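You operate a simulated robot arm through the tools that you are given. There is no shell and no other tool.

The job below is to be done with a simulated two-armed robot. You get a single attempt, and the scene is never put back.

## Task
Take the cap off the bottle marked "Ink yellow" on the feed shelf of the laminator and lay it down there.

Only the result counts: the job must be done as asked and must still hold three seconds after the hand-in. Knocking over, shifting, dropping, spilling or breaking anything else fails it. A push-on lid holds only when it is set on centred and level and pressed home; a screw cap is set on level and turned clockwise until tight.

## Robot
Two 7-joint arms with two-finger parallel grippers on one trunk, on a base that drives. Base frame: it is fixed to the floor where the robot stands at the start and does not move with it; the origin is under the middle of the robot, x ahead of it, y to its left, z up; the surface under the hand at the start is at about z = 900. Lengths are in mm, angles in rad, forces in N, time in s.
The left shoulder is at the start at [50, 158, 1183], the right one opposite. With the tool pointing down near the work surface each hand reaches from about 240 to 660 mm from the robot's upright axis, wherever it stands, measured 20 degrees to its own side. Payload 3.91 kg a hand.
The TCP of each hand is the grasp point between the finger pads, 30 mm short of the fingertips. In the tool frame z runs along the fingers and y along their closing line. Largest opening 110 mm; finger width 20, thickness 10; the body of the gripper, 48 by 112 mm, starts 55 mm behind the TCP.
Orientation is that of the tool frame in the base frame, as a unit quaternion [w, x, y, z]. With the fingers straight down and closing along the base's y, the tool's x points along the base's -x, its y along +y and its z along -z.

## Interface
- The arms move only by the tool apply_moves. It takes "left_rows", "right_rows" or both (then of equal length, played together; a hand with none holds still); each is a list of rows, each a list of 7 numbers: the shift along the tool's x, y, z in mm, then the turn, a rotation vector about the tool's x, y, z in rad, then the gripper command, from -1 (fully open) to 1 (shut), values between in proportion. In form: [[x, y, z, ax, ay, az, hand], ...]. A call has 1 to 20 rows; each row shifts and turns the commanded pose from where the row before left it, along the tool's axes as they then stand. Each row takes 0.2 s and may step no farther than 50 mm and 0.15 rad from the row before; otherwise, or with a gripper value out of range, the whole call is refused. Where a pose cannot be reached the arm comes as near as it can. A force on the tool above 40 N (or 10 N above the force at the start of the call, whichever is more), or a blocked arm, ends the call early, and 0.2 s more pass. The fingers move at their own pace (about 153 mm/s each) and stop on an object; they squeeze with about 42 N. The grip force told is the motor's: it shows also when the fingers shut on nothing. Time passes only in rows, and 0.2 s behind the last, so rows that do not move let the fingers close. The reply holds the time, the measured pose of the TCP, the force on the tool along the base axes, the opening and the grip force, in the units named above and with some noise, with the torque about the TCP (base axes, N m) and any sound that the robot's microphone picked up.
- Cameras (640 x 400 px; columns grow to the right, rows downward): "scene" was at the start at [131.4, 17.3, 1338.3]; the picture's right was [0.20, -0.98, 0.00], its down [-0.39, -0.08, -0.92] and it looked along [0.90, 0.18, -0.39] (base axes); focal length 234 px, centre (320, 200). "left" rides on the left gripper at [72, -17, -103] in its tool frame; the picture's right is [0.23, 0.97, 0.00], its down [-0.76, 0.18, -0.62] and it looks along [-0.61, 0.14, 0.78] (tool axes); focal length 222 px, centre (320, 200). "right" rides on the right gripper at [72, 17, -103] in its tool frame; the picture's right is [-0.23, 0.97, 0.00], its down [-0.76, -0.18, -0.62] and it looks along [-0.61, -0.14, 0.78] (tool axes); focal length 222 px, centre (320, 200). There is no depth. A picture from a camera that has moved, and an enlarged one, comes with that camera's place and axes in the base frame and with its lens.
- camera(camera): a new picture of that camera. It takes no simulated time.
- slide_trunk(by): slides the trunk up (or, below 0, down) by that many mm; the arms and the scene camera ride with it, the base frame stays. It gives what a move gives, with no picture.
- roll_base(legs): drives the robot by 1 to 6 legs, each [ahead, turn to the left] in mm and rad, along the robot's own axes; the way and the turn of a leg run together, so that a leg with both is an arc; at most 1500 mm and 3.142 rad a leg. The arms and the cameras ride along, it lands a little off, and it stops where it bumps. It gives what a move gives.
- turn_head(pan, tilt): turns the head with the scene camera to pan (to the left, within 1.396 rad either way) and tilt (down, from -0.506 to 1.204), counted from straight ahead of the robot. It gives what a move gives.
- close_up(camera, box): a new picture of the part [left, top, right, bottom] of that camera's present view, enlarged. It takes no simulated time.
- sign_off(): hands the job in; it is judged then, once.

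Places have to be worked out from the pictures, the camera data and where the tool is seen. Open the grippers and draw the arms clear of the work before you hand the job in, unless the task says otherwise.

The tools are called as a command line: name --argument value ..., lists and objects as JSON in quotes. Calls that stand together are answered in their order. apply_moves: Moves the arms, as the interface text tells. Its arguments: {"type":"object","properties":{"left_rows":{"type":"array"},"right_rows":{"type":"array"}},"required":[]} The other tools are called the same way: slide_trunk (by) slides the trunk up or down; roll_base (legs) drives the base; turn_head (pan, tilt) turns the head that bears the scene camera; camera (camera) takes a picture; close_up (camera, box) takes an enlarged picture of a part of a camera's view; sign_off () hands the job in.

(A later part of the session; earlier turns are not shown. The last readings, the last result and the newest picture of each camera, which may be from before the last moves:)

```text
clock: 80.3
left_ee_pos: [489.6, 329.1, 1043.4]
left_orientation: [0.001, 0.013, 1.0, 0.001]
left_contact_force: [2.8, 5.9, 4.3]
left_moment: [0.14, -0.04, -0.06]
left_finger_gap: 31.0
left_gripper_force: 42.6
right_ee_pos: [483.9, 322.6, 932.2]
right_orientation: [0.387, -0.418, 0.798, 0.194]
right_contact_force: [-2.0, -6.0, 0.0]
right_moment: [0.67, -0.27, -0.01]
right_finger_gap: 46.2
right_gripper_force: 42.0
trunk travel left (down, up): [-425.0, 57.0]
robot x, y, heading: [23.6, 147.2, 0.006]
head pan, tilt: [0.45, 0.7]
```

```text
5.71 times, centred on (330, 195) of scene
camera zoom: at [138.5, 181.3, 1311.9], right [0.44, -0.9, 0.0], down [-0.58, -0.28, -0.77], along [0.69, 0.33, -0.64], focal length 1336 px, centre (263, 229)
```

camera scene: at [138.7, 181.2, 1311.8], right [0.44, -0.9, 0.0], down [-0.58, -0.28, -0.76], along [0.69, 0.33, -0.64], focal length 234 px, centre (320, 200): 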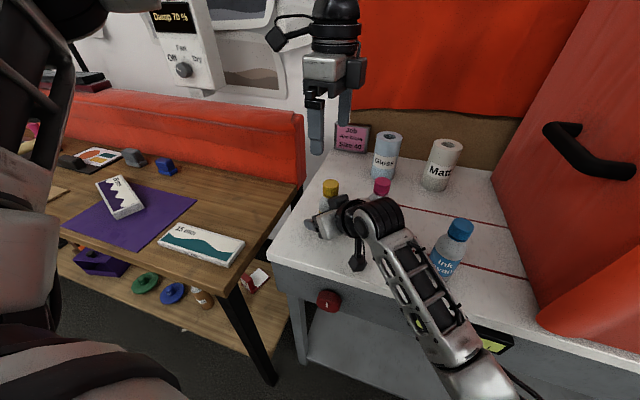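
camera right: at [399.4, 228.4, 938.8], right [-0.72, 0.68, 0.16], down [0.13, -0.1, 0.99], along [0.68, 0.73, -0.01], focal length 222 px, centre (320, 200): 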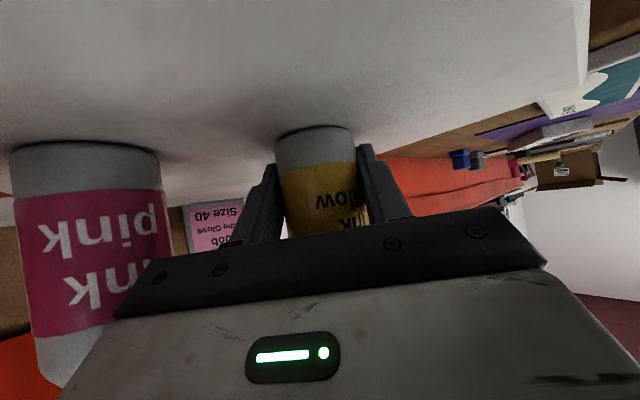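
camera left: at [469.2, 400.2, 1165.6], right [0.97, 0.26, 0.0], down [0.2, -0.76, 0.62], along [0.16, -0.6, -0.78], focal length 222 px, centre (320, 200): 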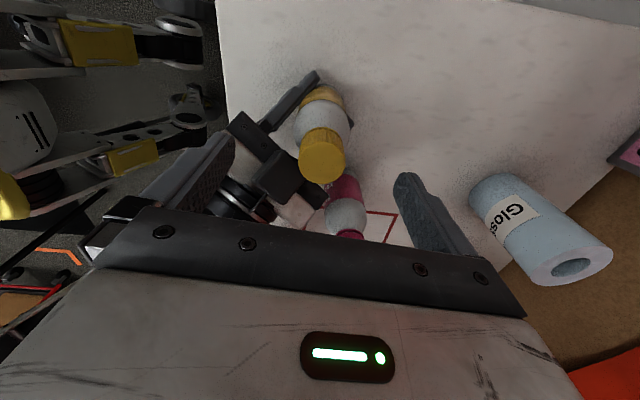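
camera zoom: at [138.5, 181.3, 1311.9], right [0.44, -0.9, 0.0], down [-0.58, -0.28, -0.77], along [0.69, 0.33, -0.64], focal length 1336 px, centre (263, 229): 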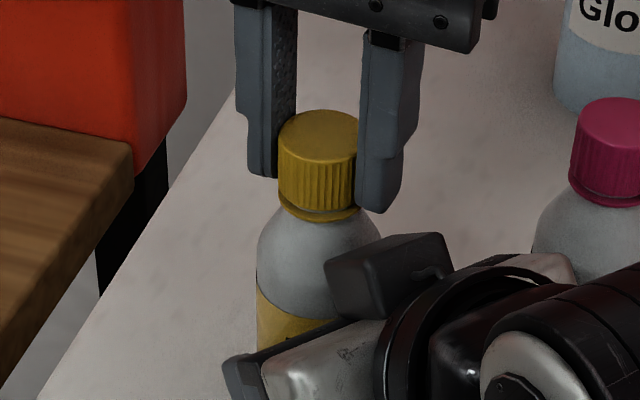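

About 1.47 rad turned; forces are small (upward 4 N on the hand suggests the cap is rising on its thread). I continue counter-clockwise with a slight lift.

apply_moves --left_rows '[[0, 0, -0.1, 0, 0, -0.13, 1], [0, 0, -0.1, 0, 0, -0.13, 1], [0, 0, -0.1, 0, 0, -0.13, 1], [0, 0, -0.1, 0, 0, -0.13, 1], [0, 0, -0.1, 0, 0, -0.13, 1], [0, 0, -0.1, 0, 0, -0.13, 1]]'

close_up --camera "scene" --box '[290, 160, 370, 230]'

close_up --camera "left" --box '[220, 110, 420, 235]'

```text
clock: 81.7
left_ee_pos: [489.0, 329.6, 1043.7]
left_orientation: [0.0, -0.369, 0.93, 0.001]
left_contact_force: [3.9, 12.1, 2.3]
left_moment: [0.25, -0.12, -0.04]
left_finger_gap: 30.4
left_gripper_force: 41.1
right_ee_pos: [484.7, 321.7, 931.1]
right_orientation: [0.387, -0.419, 0.798, 0.195]
right_contact_force: [-4.7, -12.6, 0.6]
right_moment: [1.1, -0.21, 0.0]
right_finger_gap: 46.3
right_gripper_force: 41.8
trunk travel left (down, up): [-425.0, 57.0]
robot x, y, heading: [24.8, 143.9, 0.001]
head pan, tilt: [0.45, 0.7]
```

```text
5.71 times, centred on (330, 195) of scene
camera zoom: at [138.3, 181.2, 1311.9], right [0.44, -0.9, 0.0], down [-0.58, -0.28, -0.77], along [0.69, 0.33, -0.64], focal length 1336 px, centre (263, 229)
```

zoom: 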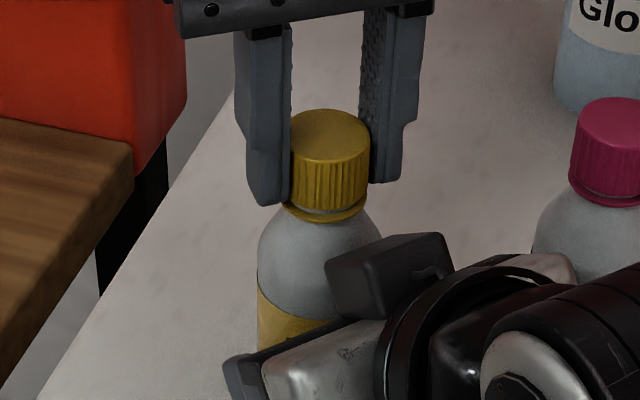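

```text
3.20 times, centred on (320, 172) of left
camera zoom: at [448.0, 267.3, 1146.6], right [-0.83, 0.55, 0.0], down [0.43, 0.65, 0.62], along [0.35, 0.52, -0.78], focal length 711 px, centre (320, 288)
```

zoom: 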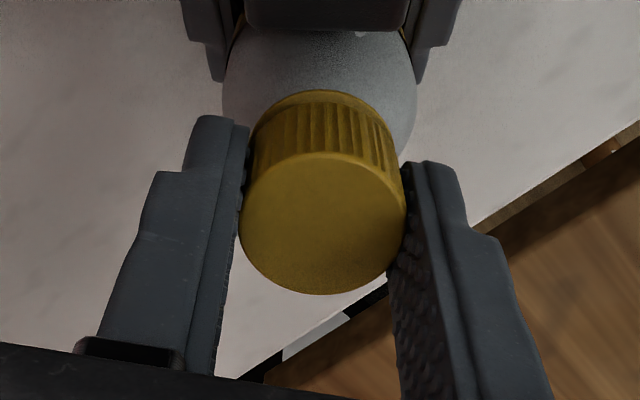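

The cap has visibly lifted off its ring, so it is unscrewing. A sideways force of 12 N has built up, so I shift the left hand about 1 mm toward +y to relieve it.

apply_moves --left_rows '[[-0.9, 0.5, 0, 0, 0, 0, 1], [0, 0, 0, 0, 0, 0, 1]]'

```text
clock: 82.3
left_ee_pos: [488.6, 328.4, 1043.2]
left_orientation: [0.0, -0.366, 0.931, 0.0]
left_contact_force: [0.8, 5.6, 2.3]
left_moment: [0.17, -0.04, -0.01]
left_finger_gap: 30.3
left_gripper_force: 42.1
right_ee_pos: [485.4, 323.8, 930.9]
right_orientation: [0.386, -0.419, 0.798, 0.194]
right_contact_force: [-2.5, -7.1, -0.8]
right_moment: [0.51, 0.1, 0.04]
right_finger_gap: 46.2
right_gripper_force: 41.7
trunk travel left (down, up): [-425.0, 57.0]
robot x, y, heading: [20.8, 146.9, -0.003]
head pan, tilt: [0.45, 0.7]
```

The sideways force halved (about 6 N/mm). I shift another 0.8 mm and continue turning with a slight lift.

apply_moves --left_rows '[[-0.55, 0.58, 0, 0, 0, 0, 1], [0, 0, -0.1, 0, 0, -0.13, 1], [0, 0, -0.1, 0, 0, -0.13, 1], [0, 0, -0.1, 0, 0, -0.13, 1], [0, 0, -0.1, 0, 0, -0.13, 1], [0, 0, -0.1, 0, 0, -0.13, 1]]'

close_up --camera "scene" --box '[290, 160, 370, 230]'

```text
clock: 83.7
left_ee_pos: [488.9, 329.2, 1044.5]
left_orientation: [0.0, -0.645, 0.765, 0.001]
left_contact_force: [-8.8, -7.3, 1.0]
left_moment: [-0.32, 0.22, 0.0]
left_finger_gap: 30.2
left_gripper_force: 42.0
right_ee_pos: [484.9, 322.7, 930.0]
right_orientation: [0.387, -0.418, 0.798, 0.195]
right_contact_force: [8.3, 5.7, 1.1]
right_moment: [-0.49, 0.75, -0.01]
right_finger_gap: 46.1
right_gripper_force: 41.3
trunk travel left (down, up): [-425.0, 57.0]
robot x, y, heading: [19.6, 148.0, 0.004]
head pan, tilt: [0.45, 0.7]
```

```text
5.71 times, centred on (330, 195) of scene
camera zoom: at [138.7, 181.3, 1311.8], right [0.44, -0.9, 0.0], down [-0.58, -0.28, -0.76], along [0.69, 0.33, -0.64], focal length 1336 px, centre (263, 229)
```

zoom: 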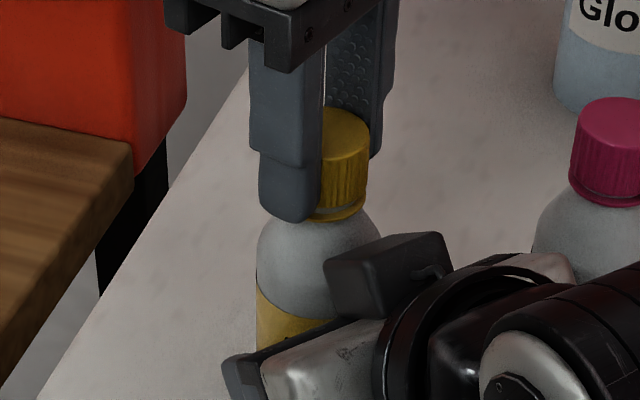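

2.9 rad turned so far and the gap under the cap is growing. I open the left hand, lift 30 mm, and rotate it back clockwise for a second grip.

apply_moves --left_rows '[[0, 0, 0, 0, 0, 0, 0.1], [0, 0, 0, 0, 0, 0, 0.1], [0, 0, -15, 0, 0, 0, 0.1], [0, 0, -15, 0, 0, 0, 0.1]]'

close_up --camera "scene" --box '[290, 160, 370, 230]'

apply_moves --left_rows '[[0, 0, 0, 0, 0, 0.143, 0.1], [0, 0, 0, 0, 0, 0.143, 0.1], [0, 0, 0, 0, 0, 0.143, 0.1], [0, 0, 0, 0, 0, 0.143, 0.1], [0, 0, 0, 0, 0, 0.143, 0.1], [0, 0, 0, 0, 0, 0.143, 0.1], [0, 0, 0, 0, 0, 0.143, 0.1], [0, 0, 0, 0, 0, 0.143, 0.1], [0, 0, 0, 0, 0, 0.143, 0.1], [0, 0, 0, 0, 0, 0.143, 0.1], [0, 0, 0, 0, 0, 0.143, 0.1], [0, 0, 0, 0, 0, 0.143, 0.1], [0, 0, 0, 0, 0, 0.143, 0.1], [0, 0, 0, 0, 0, 0.143, 0.1], [0, 0, 0, 0, 0, 0.143, 0.1], [0, 0, 0, 0, 0, 0.143, 0.1], [0, 0, 0, 0, 0, 0.143, 0.1], [0, 0, 0, 0, 0, 0.143, 0.1], [0, 0, 0, 0, 0, 0.143, 0.1], [0, 0, 0, 0, 0, 0.143, 0.1]]'

close_up --camera "left" --box '[220, 110, 420, 235]'

```text
clock: 84.7
left_ee_pos: [490.8, 327.7, 1075.7]
left_orientation: [0.002, -0.644, 0.765, 0.0]
left_contact_force: [0.3, 0.4, 1.0]
left_moment: [-0.01, -0.02, -0.01]
left_finger_gap: 49.6
left_gripper_force: 0.1
right_ee_pos: [485.2, 323.4, 930.9]
right_orientation: [0.387, -0.419, 0.798, 0.196]
right_contact_force: [-0.1, 0.0, 0.8]
right_moment: [-0.01, 0.08, -0.02]
right_finger_gap: 46.2
right_gripper_force: 41.9
trunk travel left (down, up): [-425.0, 57.0]
robot x, y, heading: [19.7, 144.1, 0.005]
head pan, tilt: [0.45, 0.7]
```

```text
5.71 times, centred on (330, 195) of scene
camera zoom: at [138.5, 181.3, 1311.9], right [0.44, -0.9, 0.0], down [-0.58, -0.28, -0.77], along [0.69, 0.33, -0.64], focal length 1336 px, centre (263, 229)
```

zoom: 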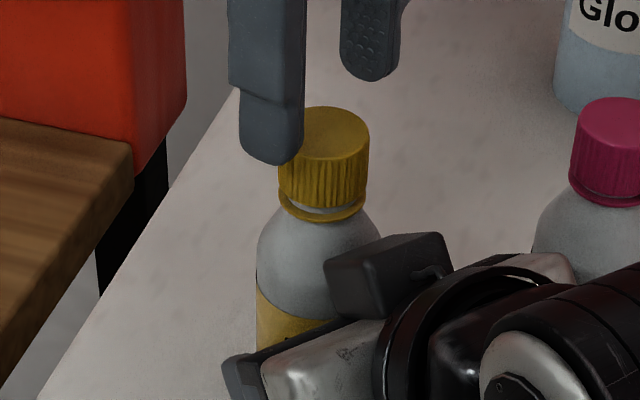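

```text
clock: 88.9
left_ee_pos: [488.9, 329.6, 1072.6]
left_orientation: [0.0, 0.668, 0.744, 0.001]
left_contact_force: [-0.1, -0.2, -0.9]
left_moment: [0.02, 0.01, 0.01]
left_finger_gap: 49.8
left_gripper_force: 0.0
right_ee_pos: [485.8, 322.0, 932.5]
right_orientation: [0.387, -0.418, 0.799, 0.194]
right_contact_force: [-0.2, -1.0, 1.0]
right_moment: [-0.06, 0.09, 0.02]
right_finger_gap: 46.1
right_gripper_force: 41.8
trunk travel left (down, up): [-425.0, 57.0]
robot x, y, heading: [20.5, 143.3, 0.0]
head pan, tilt: [0.45, 0.7]
```

```text
3.20 times, centred on (320, 172) of left
camera zoom: at [465.0, 401.0, 1177.2], right [0.94, 0.33, 0.0], down [0.26, -0.74, 0.62], along [0.21, -0.59, -0.78], focal length 711 px, centre (320, 288)
```

zoom: 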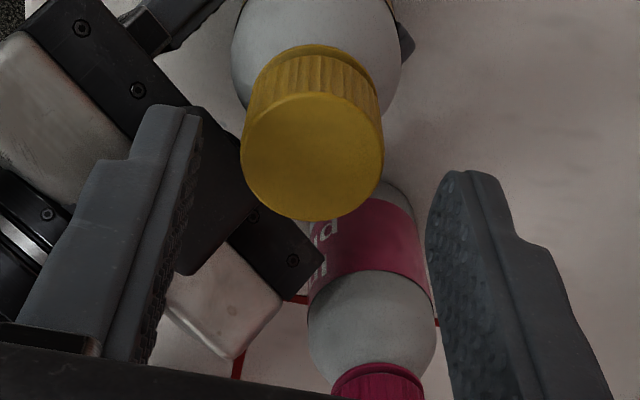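

The cap sits higher now and everything is stable. It is about 2 mm off the left hand's axis, so I correct and lower around the cap again, fingers half open.

apply_moves --left_rows '[[-1.9, -0.8, 9, 0, 0, 0, 0.1], [0, 0, 10, 0, 0, 0, 0.1], [0, 0, 10, 0, 0, 0, 0.1], [0, 0, 0, 0, 0, 0, 0.1]]'

close_up --camera "left" --box '[220, 110, 420, 235]'

```text
clock: 89.9
left_ee_pos: [488.8, 329.3, 1045.9]
left_orientation: [0.0, 0.666, 0.746, 0.001]
left_contact_force: [0.0, 0.2, -0.1]
left_moment: [0.0, 0.0, 0.02]
left_finger_gap: 49.4
left_gripper_force: 0.1
right_ee_pos: [485.2, 323.0, 932.7]
right_orientation: [0.387, -0.419, 0.799, 0.194]
right_contact_force: [-0.7, -1.4, 1.3]
right_moment: [-0.03, 0.1, 0.01]
right_finger_gap: 45.9
right_gripper_force: 42.1
trunk travel left (down, up): [-425.0, 57.0]
robot x, y, heading: [18.4, 144.9, 0.005]
head pan, tilt: [0.45, 0.7]
```

```text
3.20 times, centred on (320, 172) of left
camera zoom: at [464.2, 399.2, 1148.4], right [0.94, 0.33, 0.0], down [0.26, -0.74, 0.62], along [0.21, -0.59, -0.78], focal length 711 px, centre (320, 288)
```

zoom: 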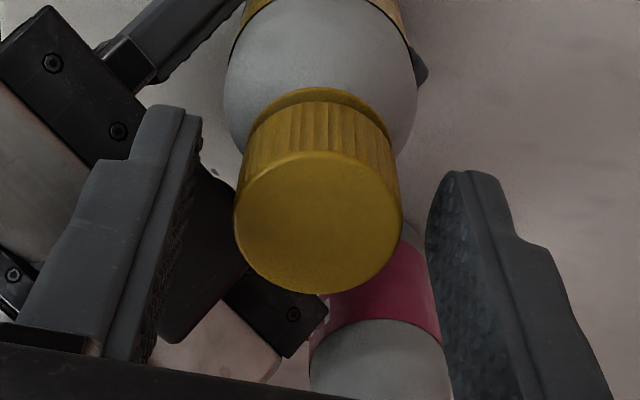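

Nearly centred; a final 0.8/-0.6 mm correction, then close on the cap and turn counter-clockwise again with a slight lift.

apply_moves --left_rows '[[0.8, -0.6, 0, 0, 0, 0, 0.1], [0, 0, 0, 0, 0, 0, 0.4], [0, 0, 0, 0, 0, 0, 1], [0, 0, 0, 0, 0, 0, 1], [0, 0, 0, 0, 0, 0, 1]]'

apply_moves --left_rows '[[0, 0, -0.08, 0, 0, -0.13, 1], [0, 0, -0.08, 0, 0, -0.13, 1], [0, 0, -0.08, 0, 0, -0.13, 1], [0, 0, -0.08, 0, 0, -0.13, 1], [0, 0, -0.08, 0, 0, -0.13, 1], [0, 0, -0.08, 0, 0, -0.13, 1], [0, 0, -0.08, 0, 0, -0.13, 1], [0, 0, -0.08, 0, 0, -0.13, 1], [0, 0, -0.08, 0, 0, -0.13, 1], [0, 0, -0.08, 0, 0, -0.13, 1], [0, 0, -0.08, 0, 0, -0.13, 1], [0, 0, -0.08, 0, 0, -0.13, 1]]'

close_up --camera "scene" --box '[290, 160, 370, 230]'

close_up --camera "left" --box '[220, 110, 420, 235]'

```text
clock: 91.1
left_ee_pos: [487.9, 328.5, 1045.4]
left_orientation: [0.0, 0.666, 0.746, 0.001]
left_contact_force: [0.9, -0.1, -0.2]
left_moment: [0.0, -0.09, -0.02]
left_finger_gap: 32.2
left_gripper_force: 42.1
right_ee_pos: [484.6, 322.9, 931.0]
right_orientation: [0.388, -0.418, 0.798, 0.195]
right_contact_force: [-1.4, -0.9, 2.2]
right_moment: [-0.03, 0.07, 0.01]
right_finger_gap: 45.9
right_gripper_force: 42.0
trunk travel left (down, up): [-425.0, 57.0]
robot x, y, heading: [17.6, 142.8, -0.002]
head pan, tilt: [0.45, 0.7]
```

```text
clock: 93.7
left_ee_pos: [487.6, 328.1, 1045.8]
left_orientation: [0.0, -0.051, 0.999, 0.0]
left_contact_force: [-4.5, -4.2, 0.3]
left_moment: [-0.13, 0.13, -0.03]
left_finger_gap: 32.2
left_gripper_force: 42.0
right_ee_pos: [485.3, 323.8, 930.0]
right_orientation: [0.386, -0.418, 0.799, 0.194]
right_contact_force: [3.5, 2.8, 0.7]
right_moment: [-0.25, 0.44, 0.0]
right_finger_gap: 45.8
right_gripper_force: 41.9
trunk travel left (down, up): [-425.0, 57.0]
robot x, y, heading: [21.2, 145.6, -0.001]
head pan, tilt: [0.45, 0.7]
```

```text
5.71 times, centred on (330, 195) of scene
camera zoom: at [138.6, 181.2, 1311.9], right [0.44, -0.9, 0.0], down [-0.58, -0.28, -0.77], along [0.69, 0.33, -0.64], focal length 1336 px, centre (263, 229)
```

zoom: 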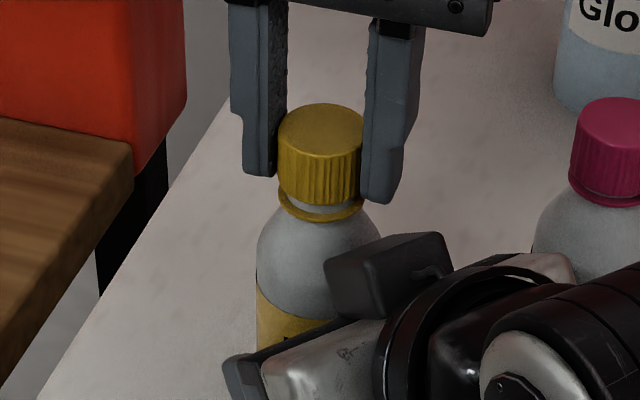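

```text
3.20 times, centred on (320, 172) of left
camera zoom: at [418.2, 305.3, 1149.3], right [-0.33, 0.95, 0.0], down [0.74, 0.26, 0.62], along [0.59, 0.2, -0.78], focal length 711 px, centre (320, 288)
```

zoom: 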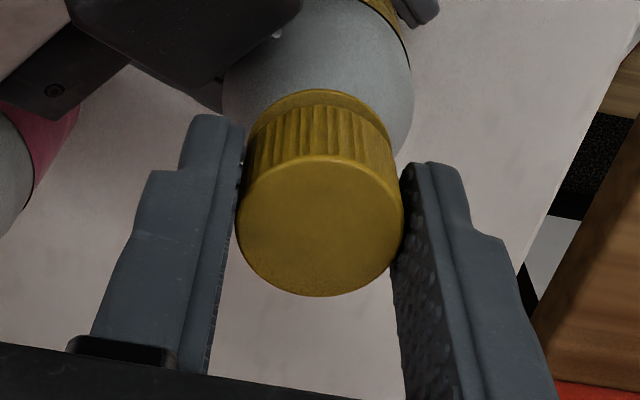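

Turned about 4.5 rad in total; the gap under the cap is still growing. I relieve the small side force and keep turning.

apply_moves --left_rows '[[0.6, -0.5, 0, 0, 0, 0, 1], [0, 0, -0.08, 0, 0, -0.13, 1], [0, 0, -0.08, 0, 0, -0.13, 1], [0, 0, -0.08, 0, 0, -0.13, 1], [0, 0, -0.08, 0, 0, -0.13, 1], [0, 0, -0.08, 0, 0, -0.13, 1], [0, 0, -0.08, 0, 0, -0.13, 1]]'

close_up --camera "scene" --box '[290, 160, 370, 230]'

```text
clock: 95.3
left_ee_pos: [486.6, 327.2, 1046.2]
left_orientation: [0.001, -0.427, 0.904, 0.0]
left_contact_force: [-0.6, 0.3, 1.0]
left_moment: [0.0, 0.0, 0.0]
left_finger_gap: 32.2
left_gripper_force: 41.6
right_ee_pos: [484.9, 323.2, 930.8]
right_orientation: [0.387, -0.418, 0.799, 0.194]
right_contact_force: [0.3, -0.8, 2.0]
right_moment: [0.01, 0.06, 0.07]
right_finger_gap: 45.8
right_gripper_force: 42.1
trunk travel left (down, up): [-425.0, 57.0]
robot x, y, heading: [22.6, 148.2, 0.003]
head pan, tilt: [0.45, 0.7]
```

```text
5.71 times, centred on (330, 195) of scene
camera zoom: at [138.6, 181.2, 1311.9], right [0.44, -0.9, 0.0], down [-0.58, -0.28, -0.77], along [0.69, 0.33, -0.64], focal length 1336 px, centre (263, 229)
```

zoom: 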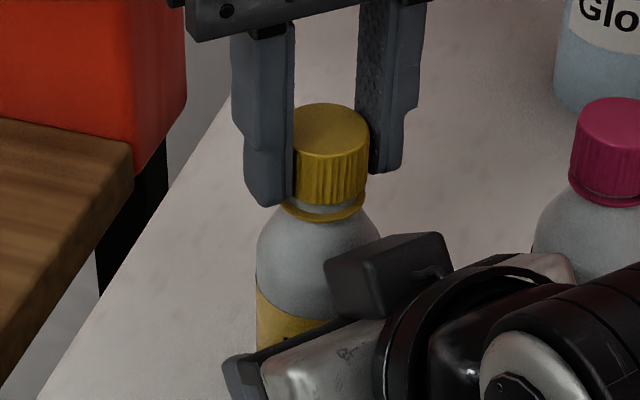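

Forces and moments dropped to zero, so the cap may be free. I lift gently, 1 mm per row, watching the force.

apply_moves --left_rows '[[0, 0, -1, 0, 0, 0, 1], [0, 0, -1, 0, 0, 0, 1], [0, 0, -1, 0, 0, 0, 1], [0, 0, -1, 0, 0, 0, 1]]'

close_up --camera "scene" --box '[290, 160, 370, 230]'

```text
clock: 96.3
left_ee_pos: [486.7, 326.6, 1050.6]
left_orientation: [0.001, -0.426, 0.904, 0.0]
left_contact_force: [-0.3, 0.0, -0.2]
left_moment: [-0.01, -0.02, 0.02]
left_finger_gap: 32.0
left_gripper_force: 41.9
right_ee_pos: [485.4, 322.4, 931.4]
right_orientation: [0.386, -0.419, 0.798, 0.195]
right_contact_force: [-0.4, -0.6, 0.6]
right_moment: [0.03, 0.03, 0.02]
right_finger_gap: 45.9
right_gripper_force: 42.1
trunk travel left (down, up): [-425.0, 57.0]
robot x, y, heading: [22.9, 148.7, 0.005]
head pan, tilt: [0.45, 0.7]
```

```text
5.71 times, centred on (330, 195) of scene
camera zoom: at [138.6, 181.2, 1311.9], right [0.44, -0.9, 0.0], down [-0.58, -0.28, -0.77], along [0.69, 0.33, -0.64], focal length 1336 px, centre (263, 229)
```

zoom: 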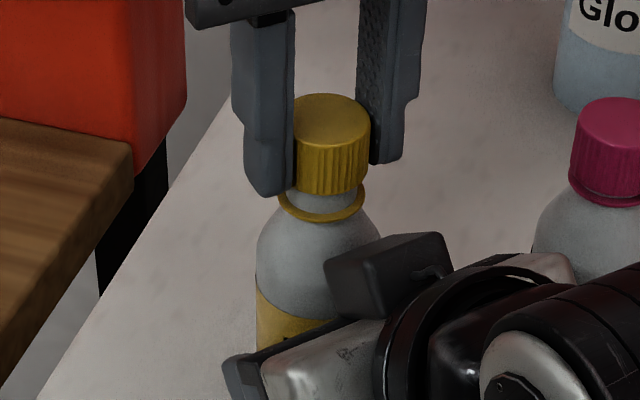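

The cap lifts freely with zero force. I raise it straight up well clear of the neck.

apply_moves --left_rows '[[0, 0, -3, 0, 0, 0, 1], [0, 0, -5, 0, 0, 0, 1], [0, 0, -8, 0, 0, 0, 1], [0, 0, -12, 0, 0, 0, 1], [0, 0, -20, 0, 0, 0, 1], [0, 0, -25, 0, 0, 0, 1]]'

camera --camera "scene"

close_up --camera "scene" --box '[270, 120, 390, 230]'

camera --camera "left"

```text
clock: 97.7
left_ee_pos: [486.9, 327.6, 1124.3]
left_orientation: [0.001, -0.427, 0.904, 0.001]
left_contact_force: [1.0, -0.3, -0.3]
left_moment: [0.01, 0.01, -0.02]
left_finger_gap: 32.1
left_gripper_force: 41.8
right_ee_pos: [484.0, 321.6, 930.4]
right_orientation: [0.387, -0.419, 0.798, 0.195]
right_contact_force: [-1.0, -0.4, 2.0]
right_moment: [0.0, 0.09, 0.04]
right_finger_gap: 46.0
right_gripper_force: 41.7
trunk travel left (down, up): [-425.0, 57.0]
robot x, y, heading: [20.4, 149.1, -0.0]
head pan, tilt: [0.45, 0.7]
```

```text
taken
camera scene: at [138.5, 181.2, 1311.9], right [0.44, -0.9, 0.0], down [-0.58, -0.28, -0.77], along [0.69, 0.33, -0.64], focal length 234 px, centre (320, 200)
```

scene: 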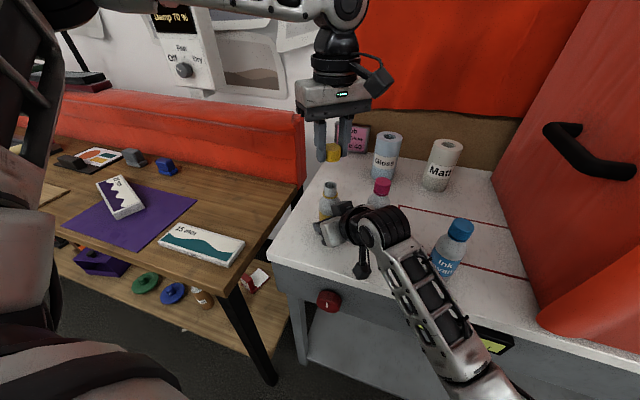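

```text
3.64 times, centred on (330, 175) of scene
camera zoom: at [138.5, 181.2, 1311.9], right [0.44, -0.9, 0.0], down [-0.58, -0.28, -0.77], along [0.69, 0.33, -0.64], focal length 850 px, centre (284, 291)
```

zoom: 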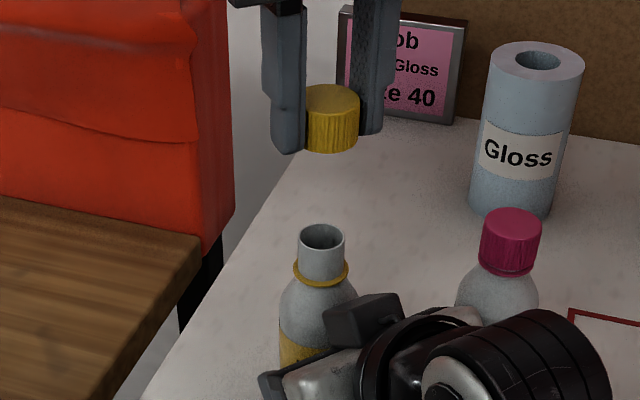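

```text
taken
camera left: at [454.8, 262.1, 1227.1], right [-0.9, 0.44, 0.0], down [0.35, 0.7, 0.62], along [0.28, 0.56, -0.78], focal length 222 px, centre (320, 200)
```

left: 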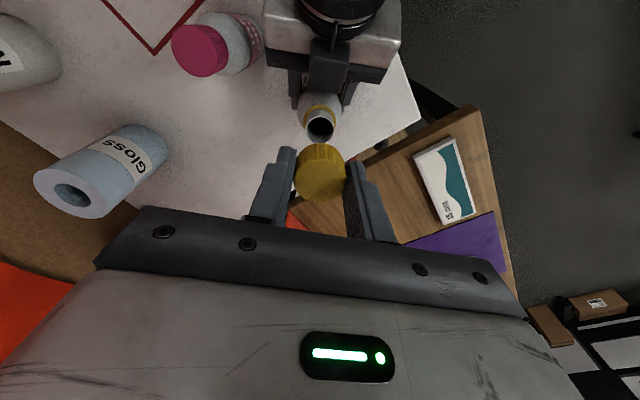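

The cap is off and held; the bottle stands open and steady in the right hand. I now open the right gripper gently to release the bottle.

apply_moves --right_rows '[[0, 0, 0, 0, 0, 0, 0.14], [0, 0, 0, 0, 0, 0, 0.1], [0, 0, 0, 0, 0, 0, 0.0], [0, 0, 0, 0, 0, 0, -0.15], [0, 0, 0, 0, 0, 0, -0.3], [0, 0, 0, 0, 0, 0, -0.45], [0, 0, 0, 0, 0, 0, -0.45]]'

camera --camera "right"

close_up --camera "scene" --box '[270, 120, 390, 230]'

```text
clock: 99.3
left_ee_pos: [487.9, 327.1, 1122.7]
left_orientation: [0.001, -0.426, 0.905, 0.0]
left_contact_force: [0.4, -0.1, -0.1]
left_moment: [0.02, 0.02, -0.02]
left_finger_gap: 31.8
left_gripper_force: 41.6
right_ee_pos: [485.2, 322.3, 931.0]
right_orientation: [0.387, -0.418, 0.798, 0.195]
right_contact_force: [0.7, 0.2, 0.0]
right_moment: [0.05, -0.01, 0.01]
right_finger_gap: 79.9
right_gripper_force: 0.2
trunk travel left (down, up): [-425.0, 57.0]
robot x, y, heading: [18.0, 143.3, 0.0]
head pan, tilt: [0.45, 0.7]
```

```text
taken
camera right: at [399.4, 228.5, 938.8], right [-0.72, 0.68, 0.16], down [0.13, -0.1, 0.99], along [0.68, 0.73, -0.01], focal length 222 px, centre (320, 200)
```

right: 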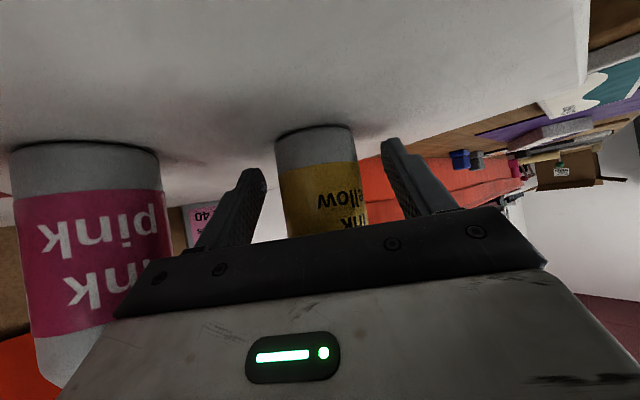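

```text
3.64 times, centred on (330, 175) of scene
camera zoom: at [138.7, 181.3, 1311.9], right [0.44, -0.9, 0.0], down [-0.58, -0.28, -0.76], along [0.69, 0.33, -0.64], focal length 850 px, centre (284, 291)
```

zoom: 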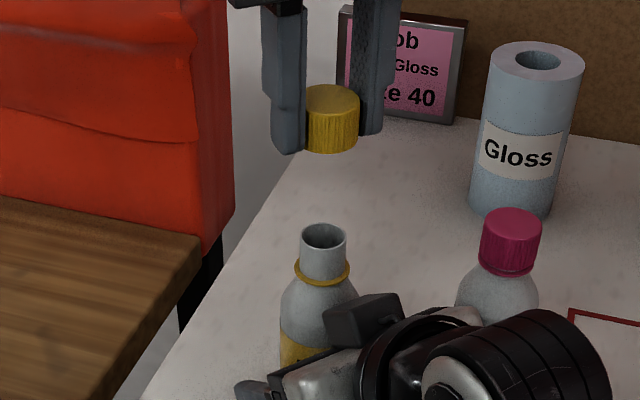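

The bottle stands free and upright. I back the right hand out along its axis the way it came, then raise it.

apply_moves --right_rows '[[0, 0, -20, 0, 0, 0, -0.45], [0, 0, -20, 0, 0, 0, -0.45], [0, 0, -25, 0, 0, 0, -0.45], [-19.3, -0.3, -15.5, 0, 0, 0, -0.45], [-19.3, -0.3, -15.5, 0, 0, 0, -0.45], [-19.3, -0.3, -15.5, 0, 0, 0, -0.45], [-19.3, -0.3, -15.5, 0, 0, 0, -0.45]]'

camera --camera "scene"

camera --camera "left"

```text
clock: 100.9
left_ee_pos: [487.5, 327.2, 1124.1]
left_orientation: [0.0, -0.427, 0.904, 0.001]
left_contact_force: [0.6, 0.2, -0.1]
left_moment: [-0.03, 0.0, 0.02]
left_finger_gap: 31.9
left_gripper_force: 41.7
right_ee_pos: [454.4, 282.4, 1070.7]
right_orientation: [0.386, -0.419, 0.798, 0.196]
right_contact_force: [0.2, -0.2, 0.2]
right_moment: [-0.02, 0.01, 0.01]
right_finger_gap: 80.2
right_gripper_force: 0.1
trunk travel left (down, up): [-425.0, 57.0]
robot x, y, heading: [24.9, 149.8, 0.003]
head pan, tilt: [0.45, 0.7]
```

```text
taken
camera scene: at [138.6, 181.4, 1311.8], right [0.44, -0.9, 0.0], down [-0.58, -0.28, -0.76], along [0.69, 0.33, -0.64], focal length 234 px, centre (320, 200)
```

scene: 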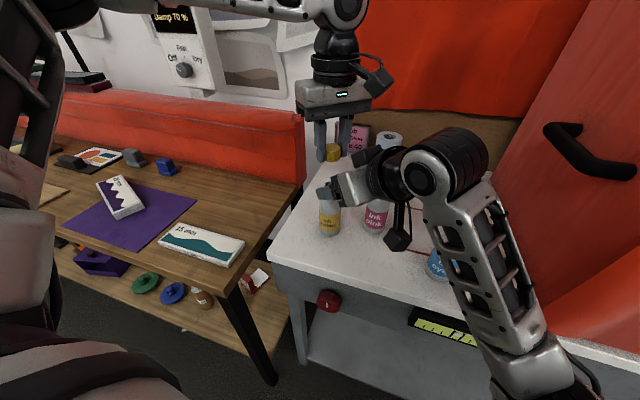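

```text
taken
camera left: at [455.0, 262.3, 1226.8], right [-0.9, 0.44, 0.0], down [0.35, 0.7, 0.62], along [0.28, 0.56, -0.78], focal length 222 px, centre (320, 200)
```

left: 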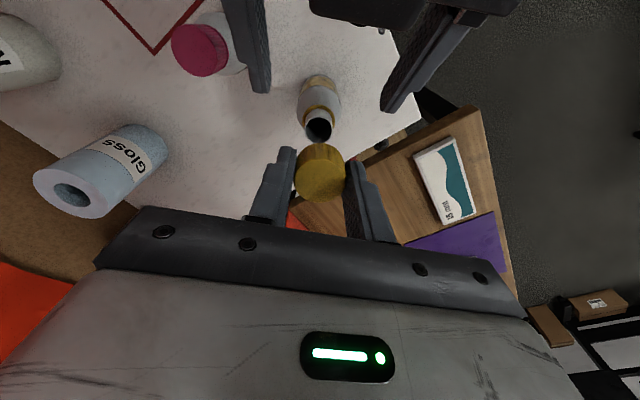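

The right hand is clear. Now I carry the cap to a free spot on the shelf, about (540, 388), behind-left of the bottle, staying high.

apply_moves --left_rows '[[-27, -0.7, 0, 0, 0, 0, 1], [-27, -0.7, 0, 0, 0, 0, 1], [-27, -0.8, 0, 0, 0, 0, 1], [0, 0, 0, 0, 0, 0, 1]]'

camera --camera "left"

camera --camera "scene"

```text
clock: 101.9
left_ee_pos: [540.4, 389.0, 1123.6]
left_orientation: [0.0, -0.426, 0.905, 0.001]
left_contact_force: [-0.2, 0.1, 0.1]
left_moment: [-0.01, -0.02, -0.03]
left_finger_gap: 31.7
left_gripper_force: 42.3
right_ee_pos: [455.7, 283.4, 1070.3]
right_orientation: [0.387, -0.419, 0.798, 0.195]
right_contact_force: [-0.2, -0.3, 0.0]
right_moment: [0.03, 0.0, 0.03]
right_finger_gap: 79.6
right_gripper_force: 0.0
trunk travel left (down, up): [-425.0, 57.0]
robot x, y, heading: [23.0, 145.9, 0.001]
head pan, tilt: [0.45, 0.7]
```

```text
taken
camera left: at [508.6, 323.4, 1226.5], right [-0.9, 0.44, 0.0], down [0.35, 0.7, 0.62], along [0.28, 0.56, -0.78], focal length 222 px, centre (320, 200)
```

left: 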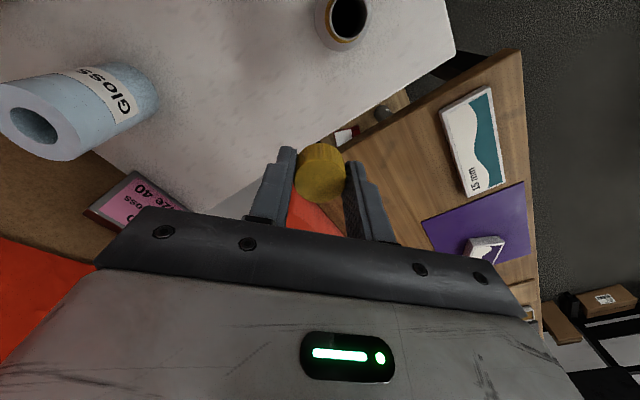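

```text
taken
camera scene: at [138.6, 181.2, 1311.9], right [0.44, -0.9, 0.0], down [-0.58, -0.28, -0.77], along [0.69, 0.33, -0.64], focal length 234 px, centre (320, 200)
```

scene: 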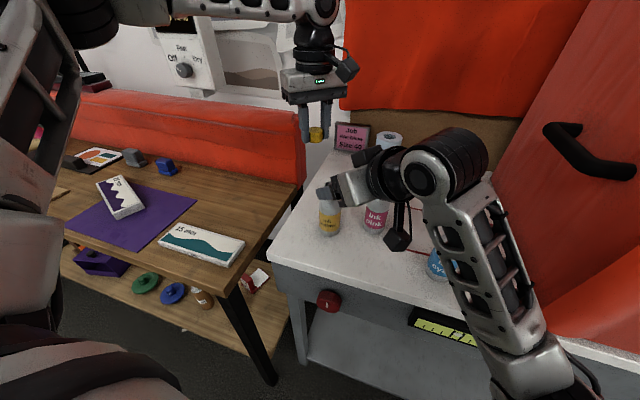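

The spot is on the shelf with good margin, but the left camera would swing near the open bottle at this yaw. I rotate the hand back about 2.34 rad clockwise at this height first so the camera faces away.

apply_moves --left_rows '[[0, 0, 0, 0, 0, 0.138, 1], [0, 0, 0, 0, 0, 0.138, 1], [0, 0, 0, 0, 0, 0.138, 1], [0, 0, 0, 0, 0, 0.138, 1], [0, 0, 0, 0, 0, 0.138, 1], [0, 0, 0, 0, 0, 0.138, 1], [0, 0, 0, 0, 0, 0.138, 1], [0, 0, 0, 0, 0, 0.138, 1], [0, 0, 0, 0, 0, 0.138, 1], [0, 0, 0, 0, 0, 0.138, 1], [0, 0, 0, 0, 0, 0.138, 1], [0, 0, 0, 0, 0, 0.138, 1], [0, 0, 0, 0, 0, 0.138, 1], [0, 0, 0, 0, 0, 0.138, 1], [0, 0, 0, 0, 0, 0.138, 1], [0, 0, 0, 0, 0, 0.138, 1], [0, 0, 0, 0, 0, 0.138, 1]]'

camera --camera "left"

```text
clock: 105.5
left_ee_pos: [540.7, 389.3, 1124.1]
left_orientation: [0.0, 0.67, 0.742, 0.001]
left_contact_force: [-0.2, -0.1, -1.0]
left_moment: [0.03, 0.06, 0.0]
left_finger_gap: 31.1
left_gripper_force: 42.1
right_ee_pos: [456.0, 280.9, 1069.2]
right_orientation: [0.386, -0.419, 0.798, 0.195]
right_contact_force: [1.4, 0.0, -0.1]
right_moment: [0.0, -0.02, -0.02]
right_finger_gap: 79.7
right_gripper_force: 0.0
trunk travel left (down, up): [-425.0, 57.0]
robot x, y, heading: [22.5, 144.4, 0.006]
head pan, tilt: [0.45, 0.7]
```

```text
taken
camera left: at [517.1, 460.5, 1227.2], right [0.95, 0.33, 0.0], down [0.25, -0.74, 0.62], along [0.2, -0.59, -0.78], focal length 222 px, centre (320, 200)
```

left: 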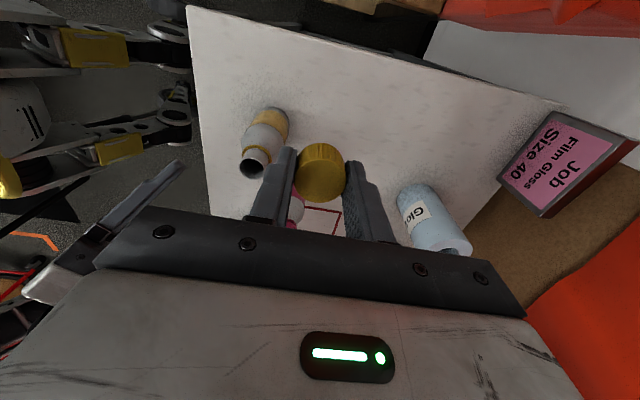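

The camera now faces away and the bottle is well clear. I lower the cap to just above the shelf.

apply_moves --left_rows '[[0, 0, 30, 0, 0, 0, 1], [0, 0, 30, 0, 0, 0, 1], [0, 0, 30, 0, 0, 0, 1], [0, 0, 30, 0, 0, 0, 1], [0, 0, 30, 0, 0, 0, 1], [0, 0, 26, 0, 0, 0, 1], [0, 0, 0, 0, 0, 0, 1]]'

camera --camera "left"

close_up --camera "scene" --box '[270, 120, 390, 230]'

```text
clock: 107.1
left_ee_pos: [535.4, 391.8, 951.8]
left_orientation: [0.001, 0.67, 0.742, 0.002]
left_contact_force: [0.7, 0.0, -0.3]
left_moment: [0.01, 0.0, -0.03]
left_finger_gap: 30.7
left_gripper_force: 42.4
left hand out of reach, approached as far as the arm can: row 6
right_ee_pos: [455.9, 282.2, 1070.7]
right_orientation: [0.388, -0.418, 0.798, 0.194]
right_contact_force: [0.2, 0.6, -0.1]
right_moment: [-0.03, 0.02, 0.02]
right_finger_gap: 80.0
right_gripper_force: 0.0
trunk travel left (down, up): [-425.0, 57.0]
robot x, y, heading: [20.8, 145.8, -0.001]
head pan, tilt: [0.45, 0.7]
```

```text
taken
camera left: at [511.8, 463.2, 1054.1], right [0.94, 0.33, 0.0], down [0.26, -0.74, 0.62], along [0.21, -0.59, -0.78], focal length 222 px, centre (320, 200)
```

left: 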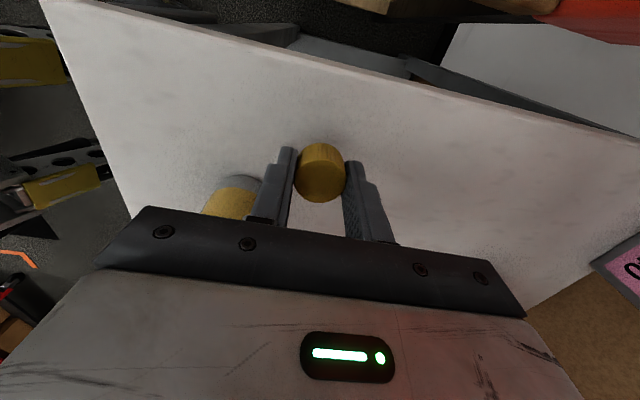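

```text
3.64 times, centred on (330, 175) of scene
camera zoom: at [138.8, 181.3, 1311.8], right [0.44, -0.9, 0.0], down [-0.58, -0.28, -0.76], along [0.69, 0.33, -0.64], focal length 850 px, centre (284, 291)
```

zoom: 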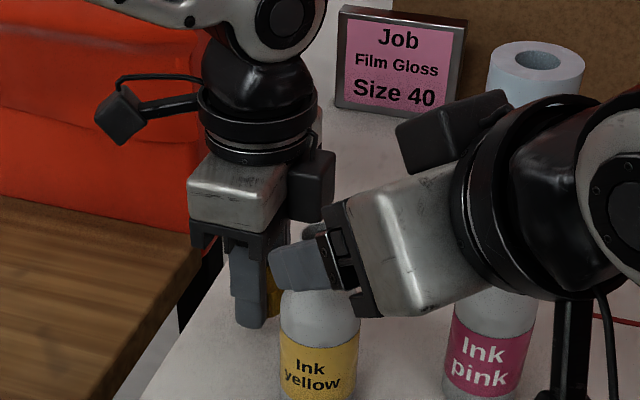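

The spot is slightly beyond reach at shelf height (stopped at z 952, nothing touched). A nearer free spot at about (425, 385) suits better; first I move the right hand farther away to make room.

apply_moves --right_rows '[[4.8, -10.5, -27, 0, 0, 0, -0.45], [4.8, -10.5, -27, 0, 0, 0, -0.45], [4.8, -10.5, -27, 0, 0, 0, -0.45]]' --left_rows '[[0, 0, -20, 0, 0, 0, 1], [0, 0, -20, 0, 0, 0, 1], [0, 0, -25, 0, 0, 0, 1]]'

camera --camera "scene"

```text
clock: 107.9
left_ee_pos: [534.2, 392.2, 1016.5]
left_orientation: [-0.001, 0.669, 0.743, 0.001]
left_contact_force: [0.0, 0.0, -0.5]
left_moment: [0.01, 0.03, 0.01]
left_finger_gap: 30.8
left_gripper_force: 42.4
right_ee_pos: [440.0, 204.8, 1109.7]
right_orientation: [0.386, -0.42, 0.798, 0.195]
right_contact_force: [-0.2, -0.2, -0.5]
right_moment: [0.0, 0.03, -0.01]
right_finger_gap: 79.8
right_gripper_force: 0.1
trunk travel left (down, up): [-425.0, 57.0]
robot x, y, heading: [20.0, 144.8, 0.001]
head pan, tilt: [0.45, 0.7]
```

```text
taken
camera scene: at [138.4, 180.9, 1311.9], right [0.44, -0.9, 0.0], down [-0.58, -0.28, -0.77], along [0.69, 0.33, -0.64], focal length 234 px, centre (320, 200)
```

scene: 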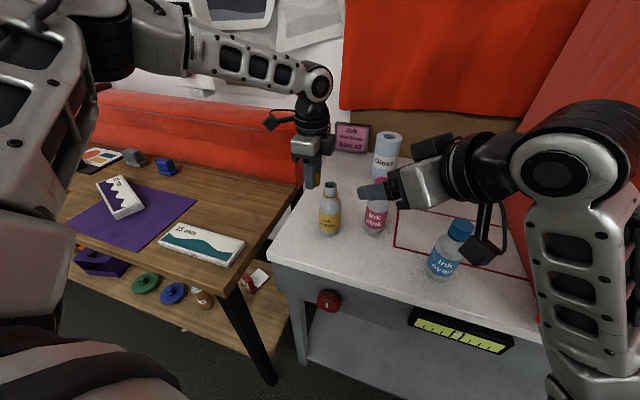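

Right hand is out of the way. I move the left hand with the cap over to (425, 385) at z ≈ 1016, passing behind and above the bottle's height.

apply_moves --left_rows '[[1.4, -36.4, 0, 0, 0, 0, 1], [1.4, -36.4, 0, 0, 0, 0, 1], [1.4, -36.4, 0, 0, 0, 0, 1], [0, 0, 0, 0, 0, 0, 1]]'

camera --camera "left"

close_up --camera "scene" --box '[240, 130, 400, 260]'

```text
clock: 108.9
left_ee_pos: [427.2, 385.8, 1015.6]
left_orientation: [0.0, 0.668, 0.744, 0.001]
left_contact_force: [-0.4, 0.5, 0.5]
left_moment: [0.0, -0.01, 0.03]
left_finger_gap: 29.8
left_gripper_force: 42.1
right_ee_pos: [440.8, 204.2, 1110.2]
right_orientation: [0.386, -0.419, 0.798, 0.194]
right_contact_force: [0.4, 0.2, 0.4]
right_moment: [-0.01, -0.03, 0.03]
right_finger_gap: 79.9
right_gripper_force: 0.1
trunk travel left (down, up): [-425.0, 57.0]
robot x, y, heading: [18.4, 143.4, 0.001]
head pan, tilt: [0.45, 0.7]
```

```text
taken
camera left: at [402.8, 457.3, 1119.1], right [0.94, 0.33, 0.0], down [0.26, -0.74, 0.62], along [0.21, -0.59, -0.78], focal length 222 px, centre (320, 200)
```

left: 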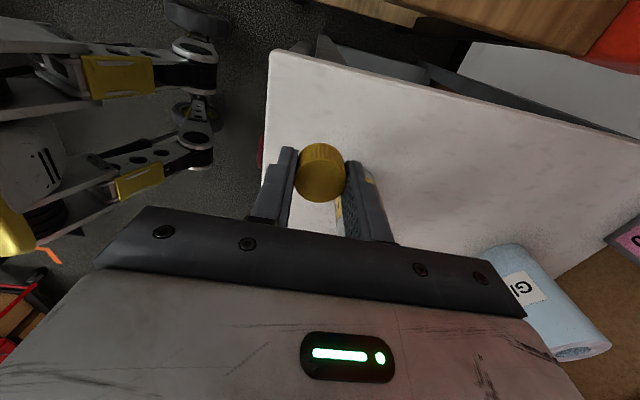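

```text
3.08 times, centred on (320, 195) of scene
camera zoom: at [138.9, 181.3, 1311.8], right [0.44, -0.9, 0.0], down [-0.58, -0.28, -0.76], along [0.69, 0.33, -0.64], focal length 719 px, centre (320, 215)
```

zoom: 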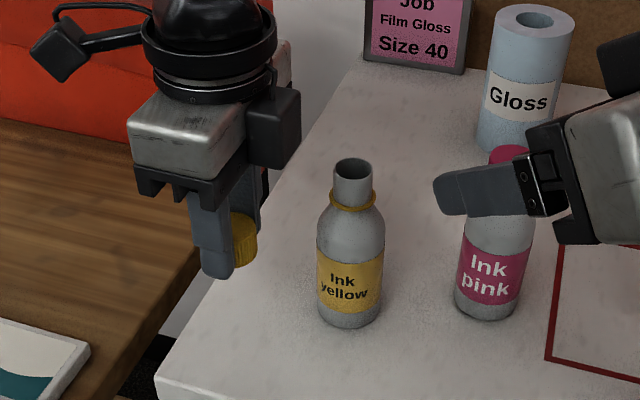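

The landing point projects well inside the shelf (about 50 mm from the edges). I lower to just above the surface.

apply_moves --left_rows '[[0, 0, 24, 0, 0, 0, 1], [0, 0, 24, 0, 0, 0, 1], [0, 0, 22, 0, 0, 0, 1], [0, 0, 0, 0, 0, 0, 1]]'

camera --camera "left"

close_up --camera "scene" --box '[240, 150, 400, 280]'

```text
clock: 109.9
left_ee_pos: [426.0, 384.5, 945.1]
left_orientation: [0.0, 0.669, 0.743, 0.001]
left_contact_force: [0.5, 0.1, -0.3]
left_moment: [-0.02, 0.03, 0.01]
left_finger_gap: 29.4
left_gripper_force: 41.7
right_ee_pos: [439.5, 203.8, 1110.4]
right_orientation: [0.387, -0.419, 0.798, 0.195]
right_contact_force: [0.9, -1.0, 0.0]
right_moment: [0.0, -0.04, -0.01]
right_finger_gap: 79.8
right_gripper_force: 0.0
trunk travel left (down, up): [-425.0, 57.0]
robot x, y, heading: [22.3, 146.9, 0.002]
head pan, tilt: [0.45, 0.7]
```

```text
taken
camera left: at [402.7, 457.2, 1048.7], right [0.94, 0.33, 0.0], down [0.26, -0.74, 0.62], along [0.21, -0.59, -0.78], focal length 222 px, centre (320, 200)
```

left: 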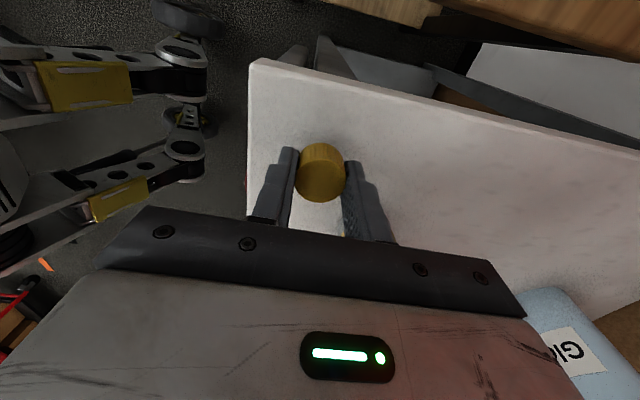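

```text
3.08 times, centred on (320, 215) of scene
camera zoom: at [138.6, 181.3, 1311.9], right [0.44, -0.9, 0.0], down [-0.58, -0.28, -0.77], along [0.69, 0.33, -0.64], focal length 719 px, centre (320, 154)
```

zoom: 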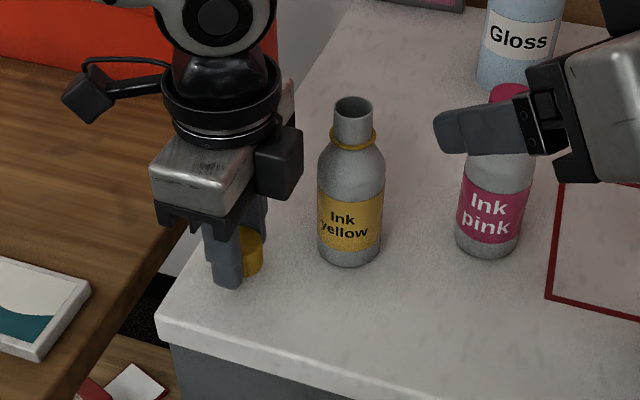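

Cap is about 15–18 mm above the shelf. I lower 10 mm at 2 mm per row, then check the force.

apply_moves --left_rows '[[0, 0, 3, 0, 0, 0, 1], [0, 0, 3, 0, 0, 0, 1], [0, 0, 2, 0, 0, 0, 1], [0, 0, 2, 0, 0, 0, 1]]'

apply_moves --left_rows '[[0, 0, 1.5, 0, 0, 0, 1], [0, 0, 1.5, 0, 0, 0, 1]]'

```text
clock: 110.9
left_ee_pos: [426.5, 385.2, 935.2]
left_orientation: [-0.001, 0.67, 0.743, 0.001]
left_contact_force: [-0.1, -0.4, 0.1]
left_moment: [0.03, -0.01, 0.01]
left_finger_gap: 29.4
left_gripper_force: 41.6
right_ee_pos: [439.7, 204.3, 1109.2]
right_orientation: [0.387, -0.419, 0.798, 0.195]
right_contact_force: [-0.3, -0.4, -0.7]
right_moment: [0.01, 0.01, -0.03]
right_finger_gap: 79.8
right_gripper_force: 0.1
trunk travel left (down, up): [-425.0, 57.0]
robot x, y, heading: [22.2, 148.4, -0.001]
head pan, tilt: [0.45, 0.7]
```

```text
clock: 111.5
left_ee_pos: [426.9, 384.2, 933.2]
left_orientation: [-0.001, 0.67, 0.743, 0.002]
left_contact_force: [-0.3, 0.2, -0.2]
left_moment: [0.01, 0.01, 0.01]
left_finger_gap: 29.3
left_gripper_force: 41.8
right_ee_pos: [440.4, 204.4, 1109.9]
right_orientation: [0.386, -0.419, 0.798, 0.195]
right_contact_force: [-0.3, -0.1, -0.5]
right_moment: [0.01, 0.02, -0.01]
right_finger_gap: 79.7
right_gripper_force: 0.0
trunk travel left (down, up): [-425.0, 57.0]
robot x, y, heading: [24.1, 145.1, 0.002]
head pan, tilt: [0.45, 0.7]
```

No contact yet at z ≈ 932. I continue down in 1 mm steps, checking the vertical force.

apply_moves --left_rows '[[0, 0, 1, 0, 0, 0, 1], [0, 0, 1, 0, 0, 0, 1]]'

apply_moves --left_rows '[[0, 0, 1, 0, 0, 0, 1]]'

close_up --camera "scene" --box '[270, 190, 340, 250]'

```text
clock: 112.1
left_ee_pos: [427.1, 384.1, 931.5]
left_orientation: [0.0, 0.669, 0.743, 0.002]
left_contact_force: [-0.4, 0.7, 0.3]
left_moment: [0.0, 0.03, -0.02]
left_finger_gap: 29.2
left_gripper_force: 41.6
right_ee_pos: [439.8, 205.1, 1109.9]
right_orientation: [0.387, -0.419, 0.798, 0.195]
right_contact_force: [0.4, 0.1, -0.9]
right_moment: [0.0, -0.03, -0.01]
right_finger_gap: 79.8
right_gripper_force: 0.0
trunk travel left (down, up): [-425.0, 57.0]
robot x, y, heading: [20.7, 145.0, 0.0]
head pan, tilt: [0.45, 0.7]
```

```text
clock: 112.5
left_ee_pos: [425.9, 385.1, 930.6]
left_orientation: [0.001, 0.669, 0.743, 0.001]
left_contact_force: [-0.8, 0.0, 0.1]
left_moment: [-0.01, 0.05, -0.02]
left_finger_gap: 29.3
left_gripper_force: 41.9
right_ee_pos: [440.6, 204.1, 1109.5]
right_orientation: [0.387, -0.419, 0.798, 0.195]
right_contact_force: [-0.4, 0.4, -0.4]
right_moment: [0.02, -0.03, -0.02]
right_finger_gap: 79.8
right_gripper_force: 0.1
trunk travel left (down, up): [-425.0, 57.0]
robot x, y, heading: [20.6, 144.6, 0.006]
head pan, tilt: [0.45, 0.7]
```

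```text
6.67 times, centred on (305, 220) of scene
camera zoom: at [138.6, 181.3, 1311.9], right [0.44, -0.9, 0.0], down [-0.58, -0.28, -0.77], along [0.69, 0.33, -0.64], focal length 1559 px, centre (420, 67)
```

zoom: 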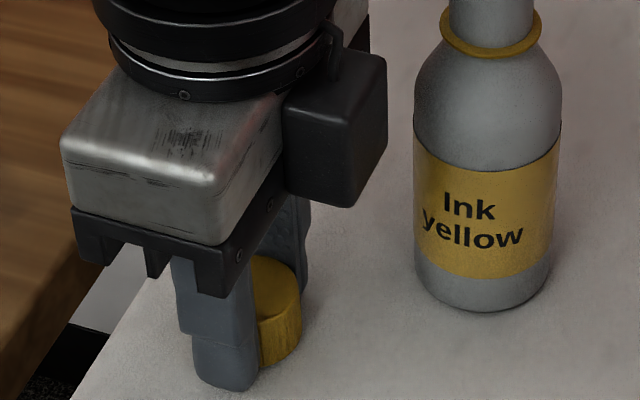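

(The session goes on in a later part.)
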